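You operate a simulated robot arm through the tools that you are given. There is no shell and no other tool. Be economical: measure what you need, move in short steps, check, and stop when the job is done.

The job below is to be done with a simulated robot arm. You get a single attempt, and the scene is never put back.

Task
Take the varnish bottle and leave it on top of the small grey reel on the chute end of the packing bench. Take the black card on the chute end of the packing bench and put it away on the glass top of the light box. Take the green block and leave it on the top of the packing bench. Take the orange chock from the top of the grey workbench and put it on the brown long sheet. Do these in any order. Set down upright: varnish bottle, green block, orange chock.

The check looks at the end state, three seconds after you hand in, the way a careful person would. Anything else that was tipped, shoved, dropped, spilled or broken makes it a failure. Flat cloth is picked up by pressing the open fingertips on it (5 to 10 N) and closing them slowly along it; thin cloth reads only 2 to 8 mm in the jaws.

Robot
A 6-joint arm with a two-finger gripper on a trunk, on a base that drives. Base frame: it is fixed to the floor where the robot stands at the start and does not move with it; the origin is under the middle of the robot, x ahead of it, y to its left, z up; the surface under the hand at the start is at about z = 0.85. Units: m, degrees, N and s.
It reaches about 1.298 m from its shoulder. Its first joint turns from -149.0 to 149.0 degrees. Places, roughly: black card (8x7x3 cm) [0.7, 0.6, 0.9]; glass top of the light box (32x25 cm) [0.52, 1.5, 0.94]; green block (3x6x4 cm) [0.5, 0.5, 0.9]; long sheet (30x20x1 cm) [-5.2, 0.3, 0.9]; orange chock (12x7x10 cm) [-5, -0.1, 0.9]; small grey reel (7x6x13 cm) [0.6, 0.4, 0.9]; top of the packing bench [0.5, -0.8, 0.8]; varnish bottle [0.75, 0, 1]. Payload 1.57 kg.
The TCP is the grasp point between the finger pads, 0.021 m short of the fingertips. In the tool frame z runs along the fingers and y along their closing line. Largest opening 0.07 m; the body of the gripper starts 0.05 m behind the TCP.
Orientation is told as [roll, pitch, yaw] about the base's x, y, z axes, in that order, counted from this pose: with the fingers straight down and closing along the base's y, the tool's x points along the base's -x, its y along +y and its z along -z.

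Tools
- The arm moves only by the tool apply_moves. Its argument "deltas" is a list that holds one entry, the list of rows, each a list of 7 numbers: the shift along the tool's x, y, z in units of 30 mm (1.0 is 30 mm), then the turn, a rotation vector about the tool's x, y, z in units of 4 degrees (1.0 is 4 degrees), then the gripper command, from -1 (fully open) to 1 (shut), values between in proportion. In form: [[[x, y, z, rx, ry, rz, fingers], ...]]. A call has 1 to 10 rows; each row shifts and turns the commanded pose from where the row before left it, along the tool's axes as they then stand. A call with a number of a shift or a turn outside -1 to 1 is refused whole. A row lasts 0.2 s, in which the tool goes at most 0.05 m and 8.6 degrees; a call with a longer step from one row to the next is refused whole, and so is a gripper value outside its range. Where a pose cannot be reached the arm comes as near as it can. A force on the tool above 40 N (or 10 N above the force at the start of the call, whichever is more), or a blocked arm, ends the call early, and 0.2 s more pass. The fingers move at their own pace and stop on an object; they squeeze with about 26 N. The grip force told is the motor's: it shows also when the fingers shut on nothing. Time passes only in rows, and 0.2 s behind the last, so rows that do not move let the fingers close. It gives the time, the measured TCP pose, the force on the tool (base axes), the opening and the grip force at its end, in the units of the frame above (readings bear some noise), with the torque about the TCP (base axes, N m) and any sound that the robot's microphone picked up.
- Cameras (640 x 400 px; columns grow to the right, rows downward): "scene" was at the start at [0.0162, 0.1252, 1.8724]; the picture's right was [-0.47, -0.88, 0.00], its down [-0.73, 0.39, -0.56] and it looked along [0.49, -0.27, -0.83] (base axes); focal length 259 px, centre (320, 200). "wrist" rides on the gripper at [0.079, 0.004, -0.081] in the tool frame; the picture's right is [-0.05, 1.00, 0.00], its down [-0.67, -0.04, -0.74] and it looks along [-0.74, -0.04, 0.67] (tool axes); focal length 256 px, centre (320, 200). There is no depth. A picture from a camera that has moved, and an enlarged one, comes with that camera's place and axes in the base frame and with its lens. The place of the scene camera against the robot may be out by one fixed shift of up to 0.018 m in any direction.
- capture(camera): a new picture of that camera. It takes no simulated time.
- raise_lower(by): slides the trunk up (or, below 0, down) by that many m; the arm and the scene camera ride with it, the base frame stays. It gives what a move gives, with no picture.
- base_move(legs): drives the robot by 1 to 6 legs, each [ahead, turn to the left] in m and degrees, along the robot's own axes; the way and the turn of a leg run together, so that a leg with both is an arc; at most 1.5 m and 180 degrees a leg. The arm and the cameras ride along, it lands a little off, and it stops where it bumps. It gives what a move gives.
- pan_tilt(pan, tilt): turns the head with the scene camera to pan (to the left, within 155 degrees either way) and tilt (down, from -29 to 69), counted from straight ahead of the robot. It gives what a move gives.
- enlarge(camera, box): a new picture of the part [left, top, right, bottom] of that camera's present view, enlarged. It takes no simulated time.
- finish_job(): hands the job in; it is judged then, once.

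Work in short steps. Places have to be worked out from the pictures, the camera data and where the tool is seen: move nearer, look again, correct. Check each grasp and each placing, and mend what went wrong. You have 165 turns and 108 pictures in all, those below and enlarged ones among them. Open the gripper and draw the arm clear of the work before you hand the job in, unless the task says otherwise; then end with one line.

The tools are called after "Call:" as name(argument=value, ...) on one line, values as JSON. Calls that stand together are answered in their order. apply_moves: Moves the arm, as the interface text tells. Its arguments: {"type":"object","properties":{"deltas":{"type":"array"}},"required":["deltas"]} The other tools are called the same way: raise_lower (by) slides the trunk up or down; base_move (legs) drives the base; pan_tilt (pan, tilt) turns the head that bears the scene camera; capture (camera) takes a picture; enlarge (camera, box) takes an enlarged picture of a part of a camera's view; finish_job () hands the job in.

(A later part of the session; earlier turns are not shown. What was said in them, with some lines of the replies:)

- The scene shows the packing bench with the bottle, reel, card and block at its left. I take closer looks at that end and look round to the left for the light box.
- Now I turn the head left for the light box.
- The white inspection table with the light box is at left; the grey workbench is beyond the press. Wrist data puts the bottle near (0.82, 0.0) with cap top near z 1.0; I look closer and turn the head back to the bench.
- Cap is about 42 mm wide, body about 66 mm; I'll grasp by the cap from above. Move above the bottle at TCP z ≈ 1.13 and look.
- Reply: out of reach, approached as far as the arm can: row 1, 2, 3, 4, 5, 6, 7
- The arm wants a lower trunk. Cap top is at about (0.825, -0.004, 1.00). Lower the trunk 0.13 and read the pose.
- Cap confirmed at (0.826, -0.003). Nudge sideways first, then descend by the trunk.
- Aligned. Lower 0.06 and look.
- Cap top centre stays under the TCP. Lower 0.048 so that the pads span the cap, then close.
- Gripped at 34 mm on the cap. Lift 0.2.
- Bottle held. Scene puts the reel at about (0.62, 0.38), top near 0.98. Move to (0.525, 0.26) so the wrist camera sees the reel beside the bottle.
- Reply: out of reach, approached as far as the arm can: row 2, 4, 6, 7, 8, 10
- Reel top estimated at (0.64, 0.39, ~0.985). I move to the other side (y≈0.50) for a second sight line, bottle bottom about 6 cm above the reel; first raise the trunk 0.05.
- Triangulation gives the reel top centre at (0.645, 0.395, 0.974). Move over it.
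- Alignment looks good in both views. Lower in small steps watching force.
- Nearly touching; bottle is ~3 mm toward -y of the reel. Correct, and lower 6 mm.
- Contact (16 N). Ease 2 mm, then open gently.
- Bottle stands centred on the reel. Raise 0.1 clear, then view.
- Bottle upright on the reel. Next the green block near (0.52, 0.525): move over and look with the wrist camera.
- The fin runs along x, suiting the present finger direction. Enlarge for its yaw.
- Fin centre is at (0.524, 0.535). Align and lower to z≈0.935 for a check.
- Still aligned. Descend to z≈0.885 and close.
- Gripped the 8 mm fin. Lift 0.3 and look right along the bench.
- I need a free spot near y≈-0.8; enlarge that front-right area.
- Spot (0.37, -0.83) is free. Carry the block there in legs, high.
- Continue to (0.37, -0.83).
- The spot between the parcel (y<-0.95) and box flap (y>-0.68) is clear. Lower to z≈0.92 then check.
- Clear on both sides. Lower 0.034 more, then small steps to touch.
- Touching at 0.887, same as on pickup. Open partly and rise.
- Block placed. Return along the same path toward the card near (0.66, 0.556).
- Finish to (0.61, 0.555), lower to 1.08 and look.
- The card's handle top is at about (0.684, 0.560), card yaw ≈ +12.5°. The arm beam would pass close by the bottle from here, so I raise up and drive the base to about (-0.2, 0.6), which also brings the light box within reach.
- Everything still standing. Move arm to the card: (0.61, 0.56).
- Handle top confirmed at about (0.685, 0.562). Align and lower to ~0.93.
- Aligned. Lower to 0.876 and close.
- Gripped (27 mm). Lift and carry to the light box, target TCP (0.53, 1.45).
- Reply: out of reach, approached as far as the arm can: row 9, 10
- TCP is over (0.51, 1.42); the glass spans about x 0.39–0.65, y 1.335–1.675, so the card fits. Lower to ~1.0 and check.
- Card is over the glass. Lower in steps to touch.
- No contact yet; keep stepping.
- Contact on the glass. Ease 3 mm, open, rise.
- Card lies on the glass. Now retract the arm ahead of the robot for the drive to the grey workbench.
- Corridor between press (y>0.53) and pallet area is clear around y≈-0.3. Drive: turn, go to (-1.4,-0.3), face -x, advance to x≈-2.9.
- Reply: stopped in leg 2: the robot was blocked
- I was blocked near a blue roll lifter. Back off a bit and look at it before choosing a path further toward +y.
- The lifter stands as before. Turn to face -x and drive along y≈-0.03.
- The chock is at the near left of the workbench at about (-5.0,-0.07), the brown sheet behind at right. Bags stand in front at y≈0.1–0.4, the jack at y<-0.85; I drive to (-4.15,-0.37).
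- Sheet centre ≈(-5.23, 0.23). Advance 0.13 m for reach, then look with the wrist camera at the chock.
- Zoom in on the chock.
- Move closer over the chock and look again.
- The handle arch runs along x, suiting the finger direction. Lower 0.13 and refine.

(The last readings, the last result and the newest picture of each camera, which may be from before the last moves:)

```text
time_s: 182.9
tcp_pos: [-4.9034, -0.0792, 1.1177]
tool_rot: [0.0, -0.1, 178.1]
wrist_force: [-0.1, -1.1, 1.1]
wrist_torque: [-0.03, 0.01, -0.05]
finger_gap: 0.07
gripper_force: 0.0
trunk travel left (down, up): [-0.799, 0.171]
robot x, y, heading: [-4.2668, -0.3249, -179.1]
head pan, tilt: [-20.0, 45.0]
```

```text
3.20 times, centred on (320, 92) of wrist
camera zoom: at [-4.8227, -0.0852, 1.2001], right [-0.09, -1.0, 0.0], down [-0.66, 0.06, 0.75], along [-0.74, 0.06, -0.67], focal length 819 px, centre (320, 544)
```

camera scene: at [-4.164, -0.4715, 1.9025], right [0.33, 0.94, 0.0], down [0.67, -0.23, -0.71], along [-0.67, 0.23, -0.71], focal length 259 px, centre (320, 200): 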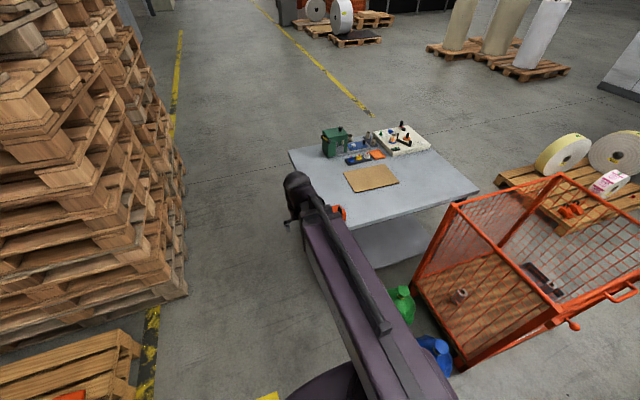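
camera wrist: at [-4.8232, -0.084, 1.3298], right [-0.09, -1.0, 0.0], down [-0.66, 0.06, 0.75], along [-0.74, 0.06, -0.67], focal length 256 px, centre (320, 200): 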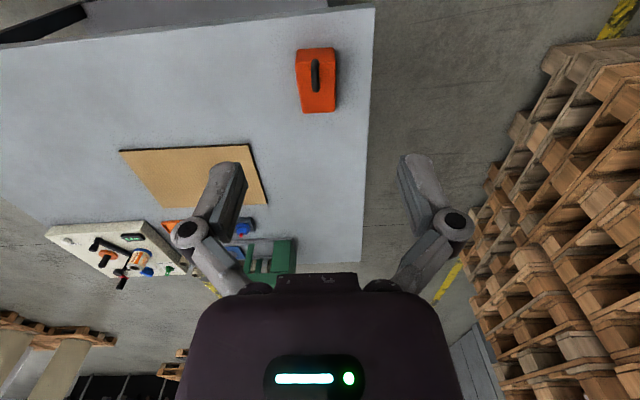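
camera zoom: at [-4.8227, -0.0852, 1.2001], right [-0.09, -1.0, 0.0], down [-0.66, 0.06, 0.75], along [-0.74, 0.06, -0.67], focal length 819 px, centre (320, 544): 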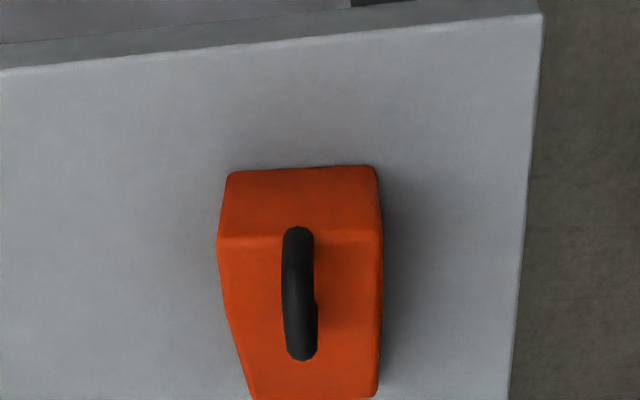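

Handle bar top at ≈(-4.973, -0.066, 0.95). Align and lower to z≈0.99.

Call:
apply_moves(deltas=[[[-0.77, -0.12, 0, 0, 0, 0, -1], [-0.77, -0.12, 0, 0, 0, 0, -1], [-0.77, -0.12, 0, 0, 0, 0, -1], [0, 0, 0, 0, 0, 0, -1]]])

Call:
raise_lower(by=-0.12)

Call:
capture(camera="wrist")

```text
time_s: 183.9
tcp_pos: [-4.9705, -0.0665, 1.1176]
tool_rot: [0.1, -0.2, 178.1]
wrist_force: [-0.2, -0.4, -0.3]
wrist_torque: [0.01, -0.01, 0.01]
finger_gap: 0.0701
gripper_force: 0.0
trunk travel left (down, up): [-0.799, 0.171]
robot x, y, heading: [-4.2631, -0.3231, -179.3]
head pan, tilt: [-20.0, 45.0]
```

```text
time_s: 185.4
tcp_pos: [-4.9723, -0.0669, 0.9979]
tool_rot: [0.0, -0.1, 178.1]
wrist_force: [-0.7, 0.0, -0.5]
wrist_torque: [0.0, 0.0, 0.04]
finger_gap: 0.0696
gripper_force: 0.0
trunk travel left (down, up): [-0.679, 0.291]
robot x, y, heading: [-4.2611, -0.3259, -179.2]
head pan, tilt: [-20.0, 45.0]
```

```text
50 pictures are left
camera wrist: at [-4.8928, -0.0727, 1.0801], right [-0.09, -1.0, 0.0], down [-0.66, 0.06, 0.75], along [-0.74, 0.06, -0.67], focal length 256 px, centre (320, 200)
```

wrist: 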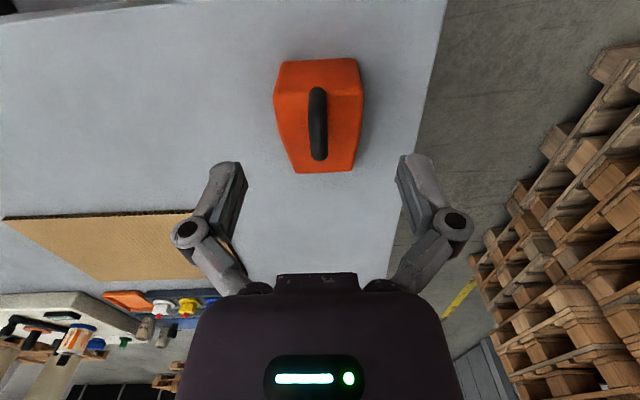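

Aligned. Lower to 0.945 and close on the handle.

Call:
raise_lower(by=-0.04)

Call:
raise_lower(by=-0.015)

Call:
enlarge(camera="wrist", box=[180, 50, 460, 250])

```text
time_s: 186.2
tcp_pos: [-4.972, -0.0673, 0.9577]
tool_rot: [0.0, 0.0, 178.1]
wrist_force: [0.3, 0.0, 0.0]
wrist_torque: [0.0, 0.01, 0.02]
finger_gap: 0.0699
gripper_force: 0.1
trunk travel left (down, up): [-0.639, 0.331]
robot x, y, heading: [-4.2617, -0.3228, -179.3]
head pan, tilt: [-20.0, 45.0]
```

```text
time_s: 186.8
tcp_pos: [-4.9722, -0.0677, 0.9427]
tool_rot: [0.2, -0.1, 178.1]
wrist_force: [-0.3, 0.3, -0.3]
wrist_torque: [0.03, -0.01, -0.01]
finger_gap: 0.07
gripper_force: 0.1
trunk travel left (down, up): [-0.624, 0.346]
robot x, y, heading: [-4.2614, -0.3213, -179.5]
head pan, tilt: [-20.0, 45.0]
```

```text
2.00 times, centred on (320, 150) of wrist
camera zoom: at [-4.8928, -0.0728, 1.025], right [-0.09, -1.0, 0.0], down [-0.66, 0.06, 0.75], along [-0.74, 0.06, -0.67], focal length 512 px, centre (320, 300)
```

zoom: 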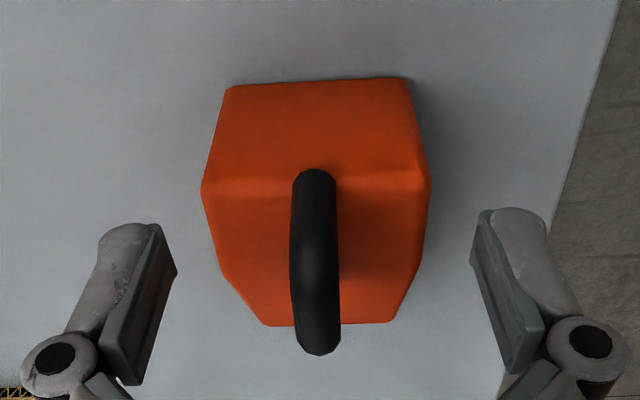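

Handle passes through the TCP point. Close.

Call:
apply_moves(deltas=[[[0, 0, 0, 0, 0, 0, 0], [0, 0, 0, 0, 0, 0, 0.6], [0, 0, 0, 0, 0, 0, 1], [0, 0, 0, 0, 0, 0, 1], [0, 0, 0, 0, 0, 0, 1]]])

Call:
raise_lower(by=0.02)

Call:
capture(camera="wrist")

```text
time_s: 188.0
tcp_pos: [-4.9709, -0.0679, 0.9421]
tool_rot: [0.1, -0.1, 178.1]
wrist_force: [1.0, 2.5, 2.8]
wrist_torque: [0.05, -0.02, -0.08]
finger_gap: 0.0161
gripper_force: 25.8
trunk travel left (down, up): [-0.624, 0.346]
robot x, y, heading: [-4.2644, -0.3243, -179.3]
head pan, tilt: [-20.0, 45.0]
```

```text
time_s: 188.7
tcp_pos: [-4.9724, -0.0677, 0.9617]
tool_rot: [0.1, 0.0, 178.1]
wrist_force: [-1.1, 0.1, -2.8]
wrist_torque: [-0.02, -0.11, 0.01]
finger_gap: 0.0155
gripper_force: 25.8
trunk travel left (down, up): [-0.644, 0.326]
robot x, y, heading: [-4.2641, -0.3233, -179.1]
head pan, tilt: [-20.0, 45.0]
```

```text
48 pictures are left
camera wrist: at [-4.8932, -0.0727, 1.0448], right [-0.09, -1.0, 0.0], down [-0.66, 0.06, 0.75], along [-0.74, 0.06, -0.67], focal length 256 px, centre (320, 200)
```

wrist: 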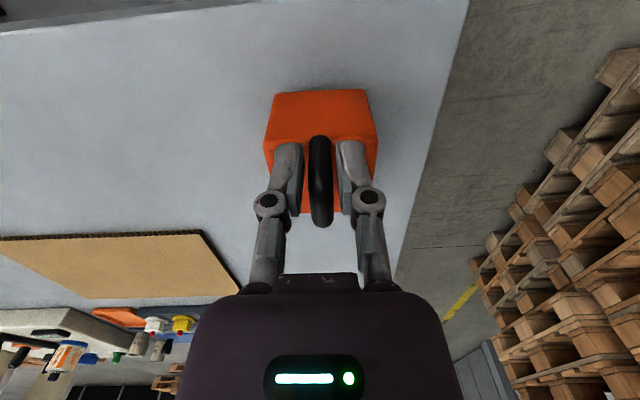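

Held level; its body extends ~12 cm beyond the TCP toward -x. Sheet spans x -5.14…-5.35, y 0.105…0.40, so target TCP (-5.185, 0.23). Raise and move.

Call:
raise_lower(by=0.24)

Call:
apply_moves(deltas=[[[-0.74, -0.97, 0, 0, 0, 0, 1], [-0.74, -0.97, 0, 0, 0, 0, 1], [-0.74, -0.97, 0, 0, 0, 0, 1], [-0.74, -0.97, 0, 0, 0, 0, 1], [-0.74, -0.97, 0, 0, 0, 0, 1], [-0.74, -0.97, 0, 0, 0, 0, 1], [-0.74, -0.97, 0, 0, 0, 0, 1], [-0.74, -0.97, 0, 0, 0, 0, 1], [-0.74, -0.97, 0, 0, 0, 0, 1], [-0.74, -0.97, 0, 0, 0, 0, 1]]])

Call:
capture(camera="wrist")

Call:
capture(camera="scene")

```text
time_s: 191.2
tcp_pos: [-4.9729, -0.0673, 1.2019]
tool_rot: [0.2, -0.1, 178.0]
wrist_force: [0.1, -0.1, -4.6]
wrist_torque: [-0.01, -0.12, -0.01]
finger_gap: 0.0156
gripper_force: 26.5
trunk travel left (down, up): [-0.884, 0.086]
robot x, y, heading: [-4.2631, -0.3235, -179.3]
head pan, tilt: [-20.0, 45.0]
```

```text
time_s: 193.4
tcp_pos: [-5.1863, 0.2334, 1.2017]
tool_rot: [0.1, -0.1, 178.1]
wrist_force: [-0.2, 0.6, -3.3]
wrist_torque: [-0.02, -0.16, -0.02]
finger_gap: 0.0159
gripper_force: 26.0
trunk travel left (down, up): [-0.884, 0.086]
robot x, y, heading: [-4.2626, -0.3236, -179.2]
head pan, tilt: [-20.0, 45.0]
```

```text
47 pictures are left
camera wrist: at [-5.1081, 0.2286, 1.2838], right [-0.09, -1.0, 0.0], down [-0.66, 0.06, 0.74], along [-0.74, 0.06, -0.67], focal length 256 px, centre (320, 200)
```

wrist: 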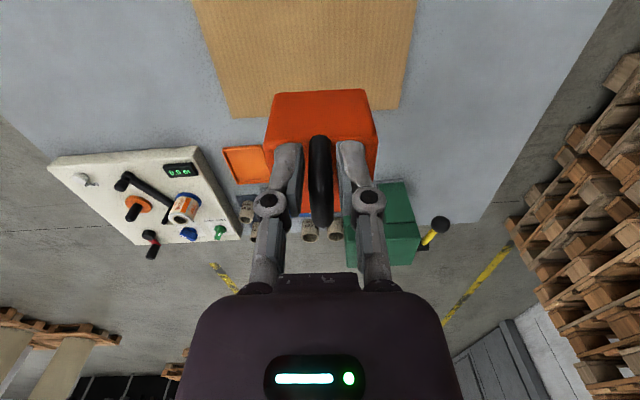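

```text
46 pictures are left
camera scene: at [-4.2964, -0.4714, 1.8575], right [0.33, 0.94, 0.0], down [0.67, -0.23, -0.71], along [-0.67, 0.23, -0.71], focal length 259 px, centre (320, 200)
```

scene: 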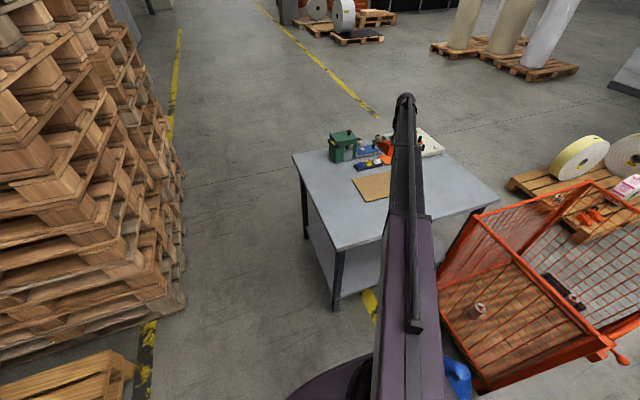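

Sheet confirmed at y 0.10–0.41 with far edge x -5.344; the chock will lie fully on it. Lower to 0.98, then step.

Call:
raise_lower(by=-0.225)

Call:
capture(camera="wrist")

Call:
raise_lower(by=-0.015)

Call:
raise_lower(by=-0.006)

```text
time_s: 195.8
tcp_pos: [-5.185, 0.2321, 0.9778]
tool_rot: [0.1, -0.1, 178.2]
wrist_force: [0.0, -0.2, -3.2]
wrist_torque: [0.0, -0.14, 0.01]
finger_gap: 0.0155
gripper_force: 25.8
trunk travel left (down, up): [-0.659, 0.311]
robot x, y, heading: [-4.2651, -0.3209, -179.1]
head pan, tilt: [-20.0, 45.0]
```

```text
45 pictures are left
camera wrist: at [-5.1068, 0.2273, 1.0597], right [-0.09, -1.0, 0.0], down [-0.66, 0.06, 0.75], along [-0.74, 0.06, -0.67], focal length 256 px, centre (320, 200)
```

wrist: 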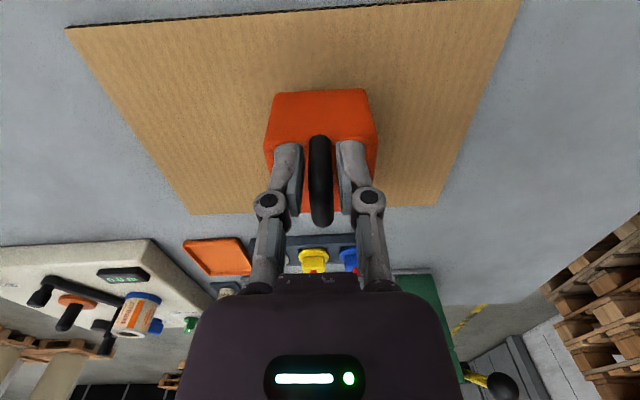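

```text
time_s: 196.4
tcp_pos: [-5.1854, 0.233, 0.9633]
tool_rot: [0.1, -0.1, 178.1]
wrist_force: [0.5, 0.1, -3.5]
wrist_torque: [0.02, -0.13, -0.01]
finger_gap: 0.0156
gripper_force: 25.8
trunk travel left (down, up): [-0.644, 0.326]
robot x, y, heading: [-4.2618, -0.3228, -179.2]
head pan, tilt: [-20.0, 45.0]
```

```text
time_s: 197.0
tcp_pos: [-5.1858, 0.2315, 0.9566]
tool_rot: [0.0, 0.0, 178.1]
wrist_force: [0.6, 0.3, -3.4]
wrist_torque: [-0.02, -0.1, 0.01]
finger_gap: 0.0158
gripper_force: 25.7
trunk travel left (down, up): [-0.638, 0.332]
robot x, y, heading: [-4.264, -0.3247, -179.5]
head pan, tilt: [-20.0, 45.0]
```

Well over the sheet. Continue in small steps.

Call:
raise_lower(by=-0.004)

Call:
raise_lower(by=-0.003)

```text
time_s: 197.5
tcp_pos: [-5.1851, 0.2341, 0.9533]
tool_rot: [0.1, 0.0, 178.1]
wrist_force: [1.2, -0.3, -2.1]
wrist_torque: [-0.02, -0.09, 0.02]
finger_gap: 0.0161
gripper_force: 26.5
trunk travel left (down, up): [-0.634, 0.336]
robot x, y, heading: [-4.2637, -0.3207, -179.1]
head pan, tilt: [-20.0, 45.0]
```

```text
time_s: 198.0
tcp_pos: [-5.1849, 0.2323, 0.9518]
tool_rot: [0.0, -0.1, 178.2]
wrist_force: [-2.3, 4.3, 15.9]
wrist_torque: [0.13, 0.62, -0.06]
finger_gap: 0.0156
gripper_force: 25.9
trunk travel left (down, up): [-0.631, 0.339]
robot x, y, heading: [-4.2657, -0.3183, -179.4]
head pan, tilt: [-20.0, 45.0]
```

Contact. Ease 2 mm, open, and rise.

Call:
raise_lower(by=0.002)

Call:
apply_moves(deltas=[[[0, 0, 0, 0, 0, 0, 0.3], [0, 0, 0, 0, 0, 0, 0], [0, 0, 0, 0, 0, 0, 0], [0, 0, 0, 0, 0, 0, 0]]])

Call:
raise_lower(by=0.25)

Call:
capture(camera="wrist")

```text
time_s: 198.5
tcp_pos: [-5.1855, 0.2333, 0.9521]
tool_rot: [0.1, -0.1, 178.1]
wrist_force: [-0.5, 1.0, 1.4]
wrist_torque: [0.05, 0.4, -0.11]
finger_gap: 0.0159
gripper_force: 25.8
trunk travel left (down, up): [-0.633, 0.337]
robot x, y, heading: [-4.2641, -0.3189, -179.2]
head pan, tilt: [-20.0, 45.0]
```

```text
time_s: 199.5
tcp_pos: [-5.1854, 0.2332, 0.9512]
tool_rot: [0.1, 0.0, 178.1]
wrist_force: [0.2, -0.1, 0.5]
wrist_torque: [0.04, 0.02, -0.01]
finger_gap: 0.0349
gripper_force: 0.0
trunk travel left (down, up): [-0.633, 0.337]
robot x, y, heading: [-4.2622, -0.3231, -179.2]
head pan, tilt: [-20.0, 45.0]
```

```text
time_s: 202.1
tcp_pos: [-5.185, 0.2329, 1.2019]
tool_rot: [0.2, -0.1, 178.1]
wrist_force: [-0.9, -0.4, -0.2]
wrist_torque: [0.0, 0.02, 0.01]
finger_gap: 0.0351
gripper_force: 0.1
trunk travel left (down, up): [-0.883, 0.087]
robot x, y, heading: [-4.2651, -0.3238, -179.2]
head pan, tilt: [-20.0, 45.0]
```

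```text
44 pictures are left
camera wrist: at [-5.1066, 0.2272, 1.2839], right [-0.09, -1.0, 0.0], down [-0.66, 0.06, 0.75], along [-0.74, 0.06, -0.67], focal length 256 px, centre (320, 200)
```

wrist: 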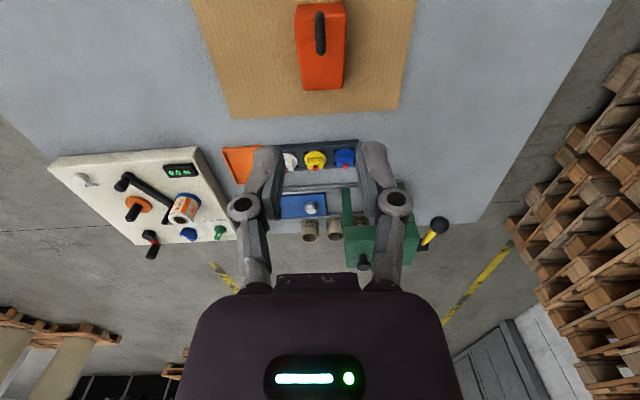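

Chock stands on the sheet. Retract the arm off the bench and verify.

Call:
apply_moves(deltas=[[[1, 0.9, 0, 0, 0, 0, -1], [1, 0.9, 0, 0, 0, 0, -1], [1, 0.9, 0, 0, 0, 0, -1], [1, 0.9, 0, 0, 0, 0, -1], [1, 0.9, 0, 0, 0, 0, -1], [1, 0.9, 0, 0, 0, 0, -1], [1, 0.9, 0, 0, 0, 0, -1], [1, 0.9, 0, 0, 0, 0, -1], [1, 0.9, 0, 0, 0, 0, -1], [1, 0.9, 0, 0, 0, 0, -1]]])

Call:
apply_moves(deltas=[[[0.5, 1, 0, 0, 0, 0, -1], [0.5, 1, 0, 0, 0, 0, -1], [0.5, 1, 0, 0, 0, 0, -1], [0.5, 1, 0, 0, 0, 0, -1], [0.5, 1, 0, 0, 0, 0, -1], [0.5, 1, 0, 0, 0, 0, -1], [0.5, 1, 0, 0, 0, 0, -1], [0.5, 1, 0, 0, 0, 0, -1], [0.5, 1, 0, 0, 0, 0, -1]]])

Call:
enlarge(camera="scene", box=[270, 100, 510, 280])

Call:
pan_tilt(pan=150, tilt=20)

Call:
capture(camera="scene")

```text
time_s: 204.3
tcp_pos: [-4.8944, -0.0462, 1.2018]
tool_rot: [0.1, -0.1, 178.0]
wrist_force: [0.4, 0.9, 0.1]
wrist_torque: [0.01, 0.0, 0.03]
finger_gap: 0.0702
gripper_force: 0.1
trunk travel left (down, up): [-0.883, 0.087]
robot x, y, heading: [-4.2625, -0.3243, -179.1]
head pan, tilt: [-20.0, 45.0]
```

```text
time_s: 206.3
tcp_pos: [-4.802, -0.3218, 1.2024]
tool_rot: [0.0, 0.0, 178.1]
wrist_force: [-0.5, -0.2, -0.2]
wrist_torque: [0.0, 0.02, -0.01]
finger_gap: 0.0702
gripper_force: 0.1
out of reach, approached as far as the arm can: row 8, 9
trunk travel left (down, up): [-0.883, 0.087]
robot x, y, heading: [-4.2642, -0.3214, -179.2]
head pan, tilt: [-20.0, 45.0]
```

```text
2.22 times, centred on (390, 190) of scene
camera zoom: at [-4.2946, -0.4736, 1.8564], right [0.33, 0.94, 0.0], down [0.67, -0.23, -0.71], along [-0.67, 0.23, -0.71], focal length 575 px, centre (164, 222)
```

zoom: 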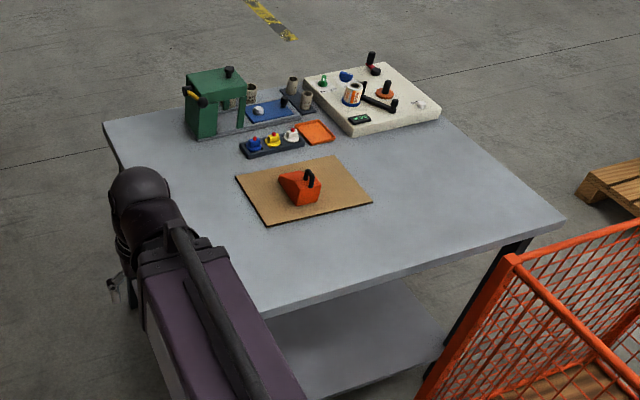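

```text
time_s: 208.9
tcp_pos: [-4.802, -0.3192, 1.2016]
tool_rot: [0.0, 0.0, 178.1]
wrist_force: [0.0, -0.5, 0.0]
wrist_torque: [0.03, 0.0, 0.0]
finger_gap: 0.0699
gripper_force: 0.0
trunk travel left (down, up): [-0.883, 0.087]
robot x, y, heading: [-4.2582, -0.3215, -179.5]
head pan, tilt: [150.0, 20.0]
```

```text
42 pictures are left
camera scene: at [-4.1368, -0.5453, 1.8951], right [-0.49, -0.87, 0.0], down [-0.3, 0.17, -0.94], along [0.82, -0.46, -0.34], focal length 259 px, centre (320, 200)
```

scene: 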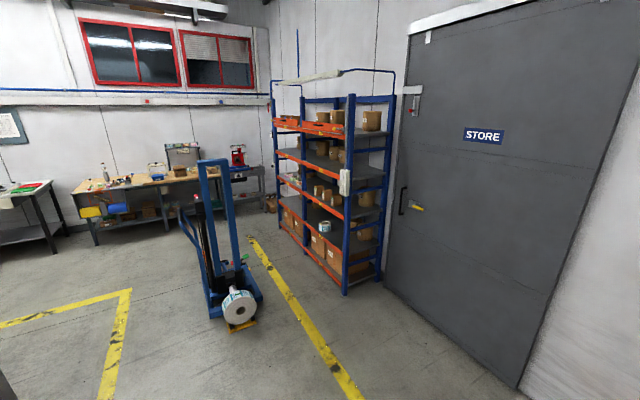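

The chock sits upright on the sheet, the lifter stands upright, and the bottle is still visible standing on the packing bench. The arm is clear with the gripper open, so I hand in.

Call:
finish_job()

```text
The job is handed in.
```

All four items were placed and handed in: bottle on the grey reel, black card on the light box glass, green block on the packing bench top, orange chock on the brown sheet. On the way the base was stopped once beside the blue roll lifter; it stayed upright, and a rough check of its position showed no shift.
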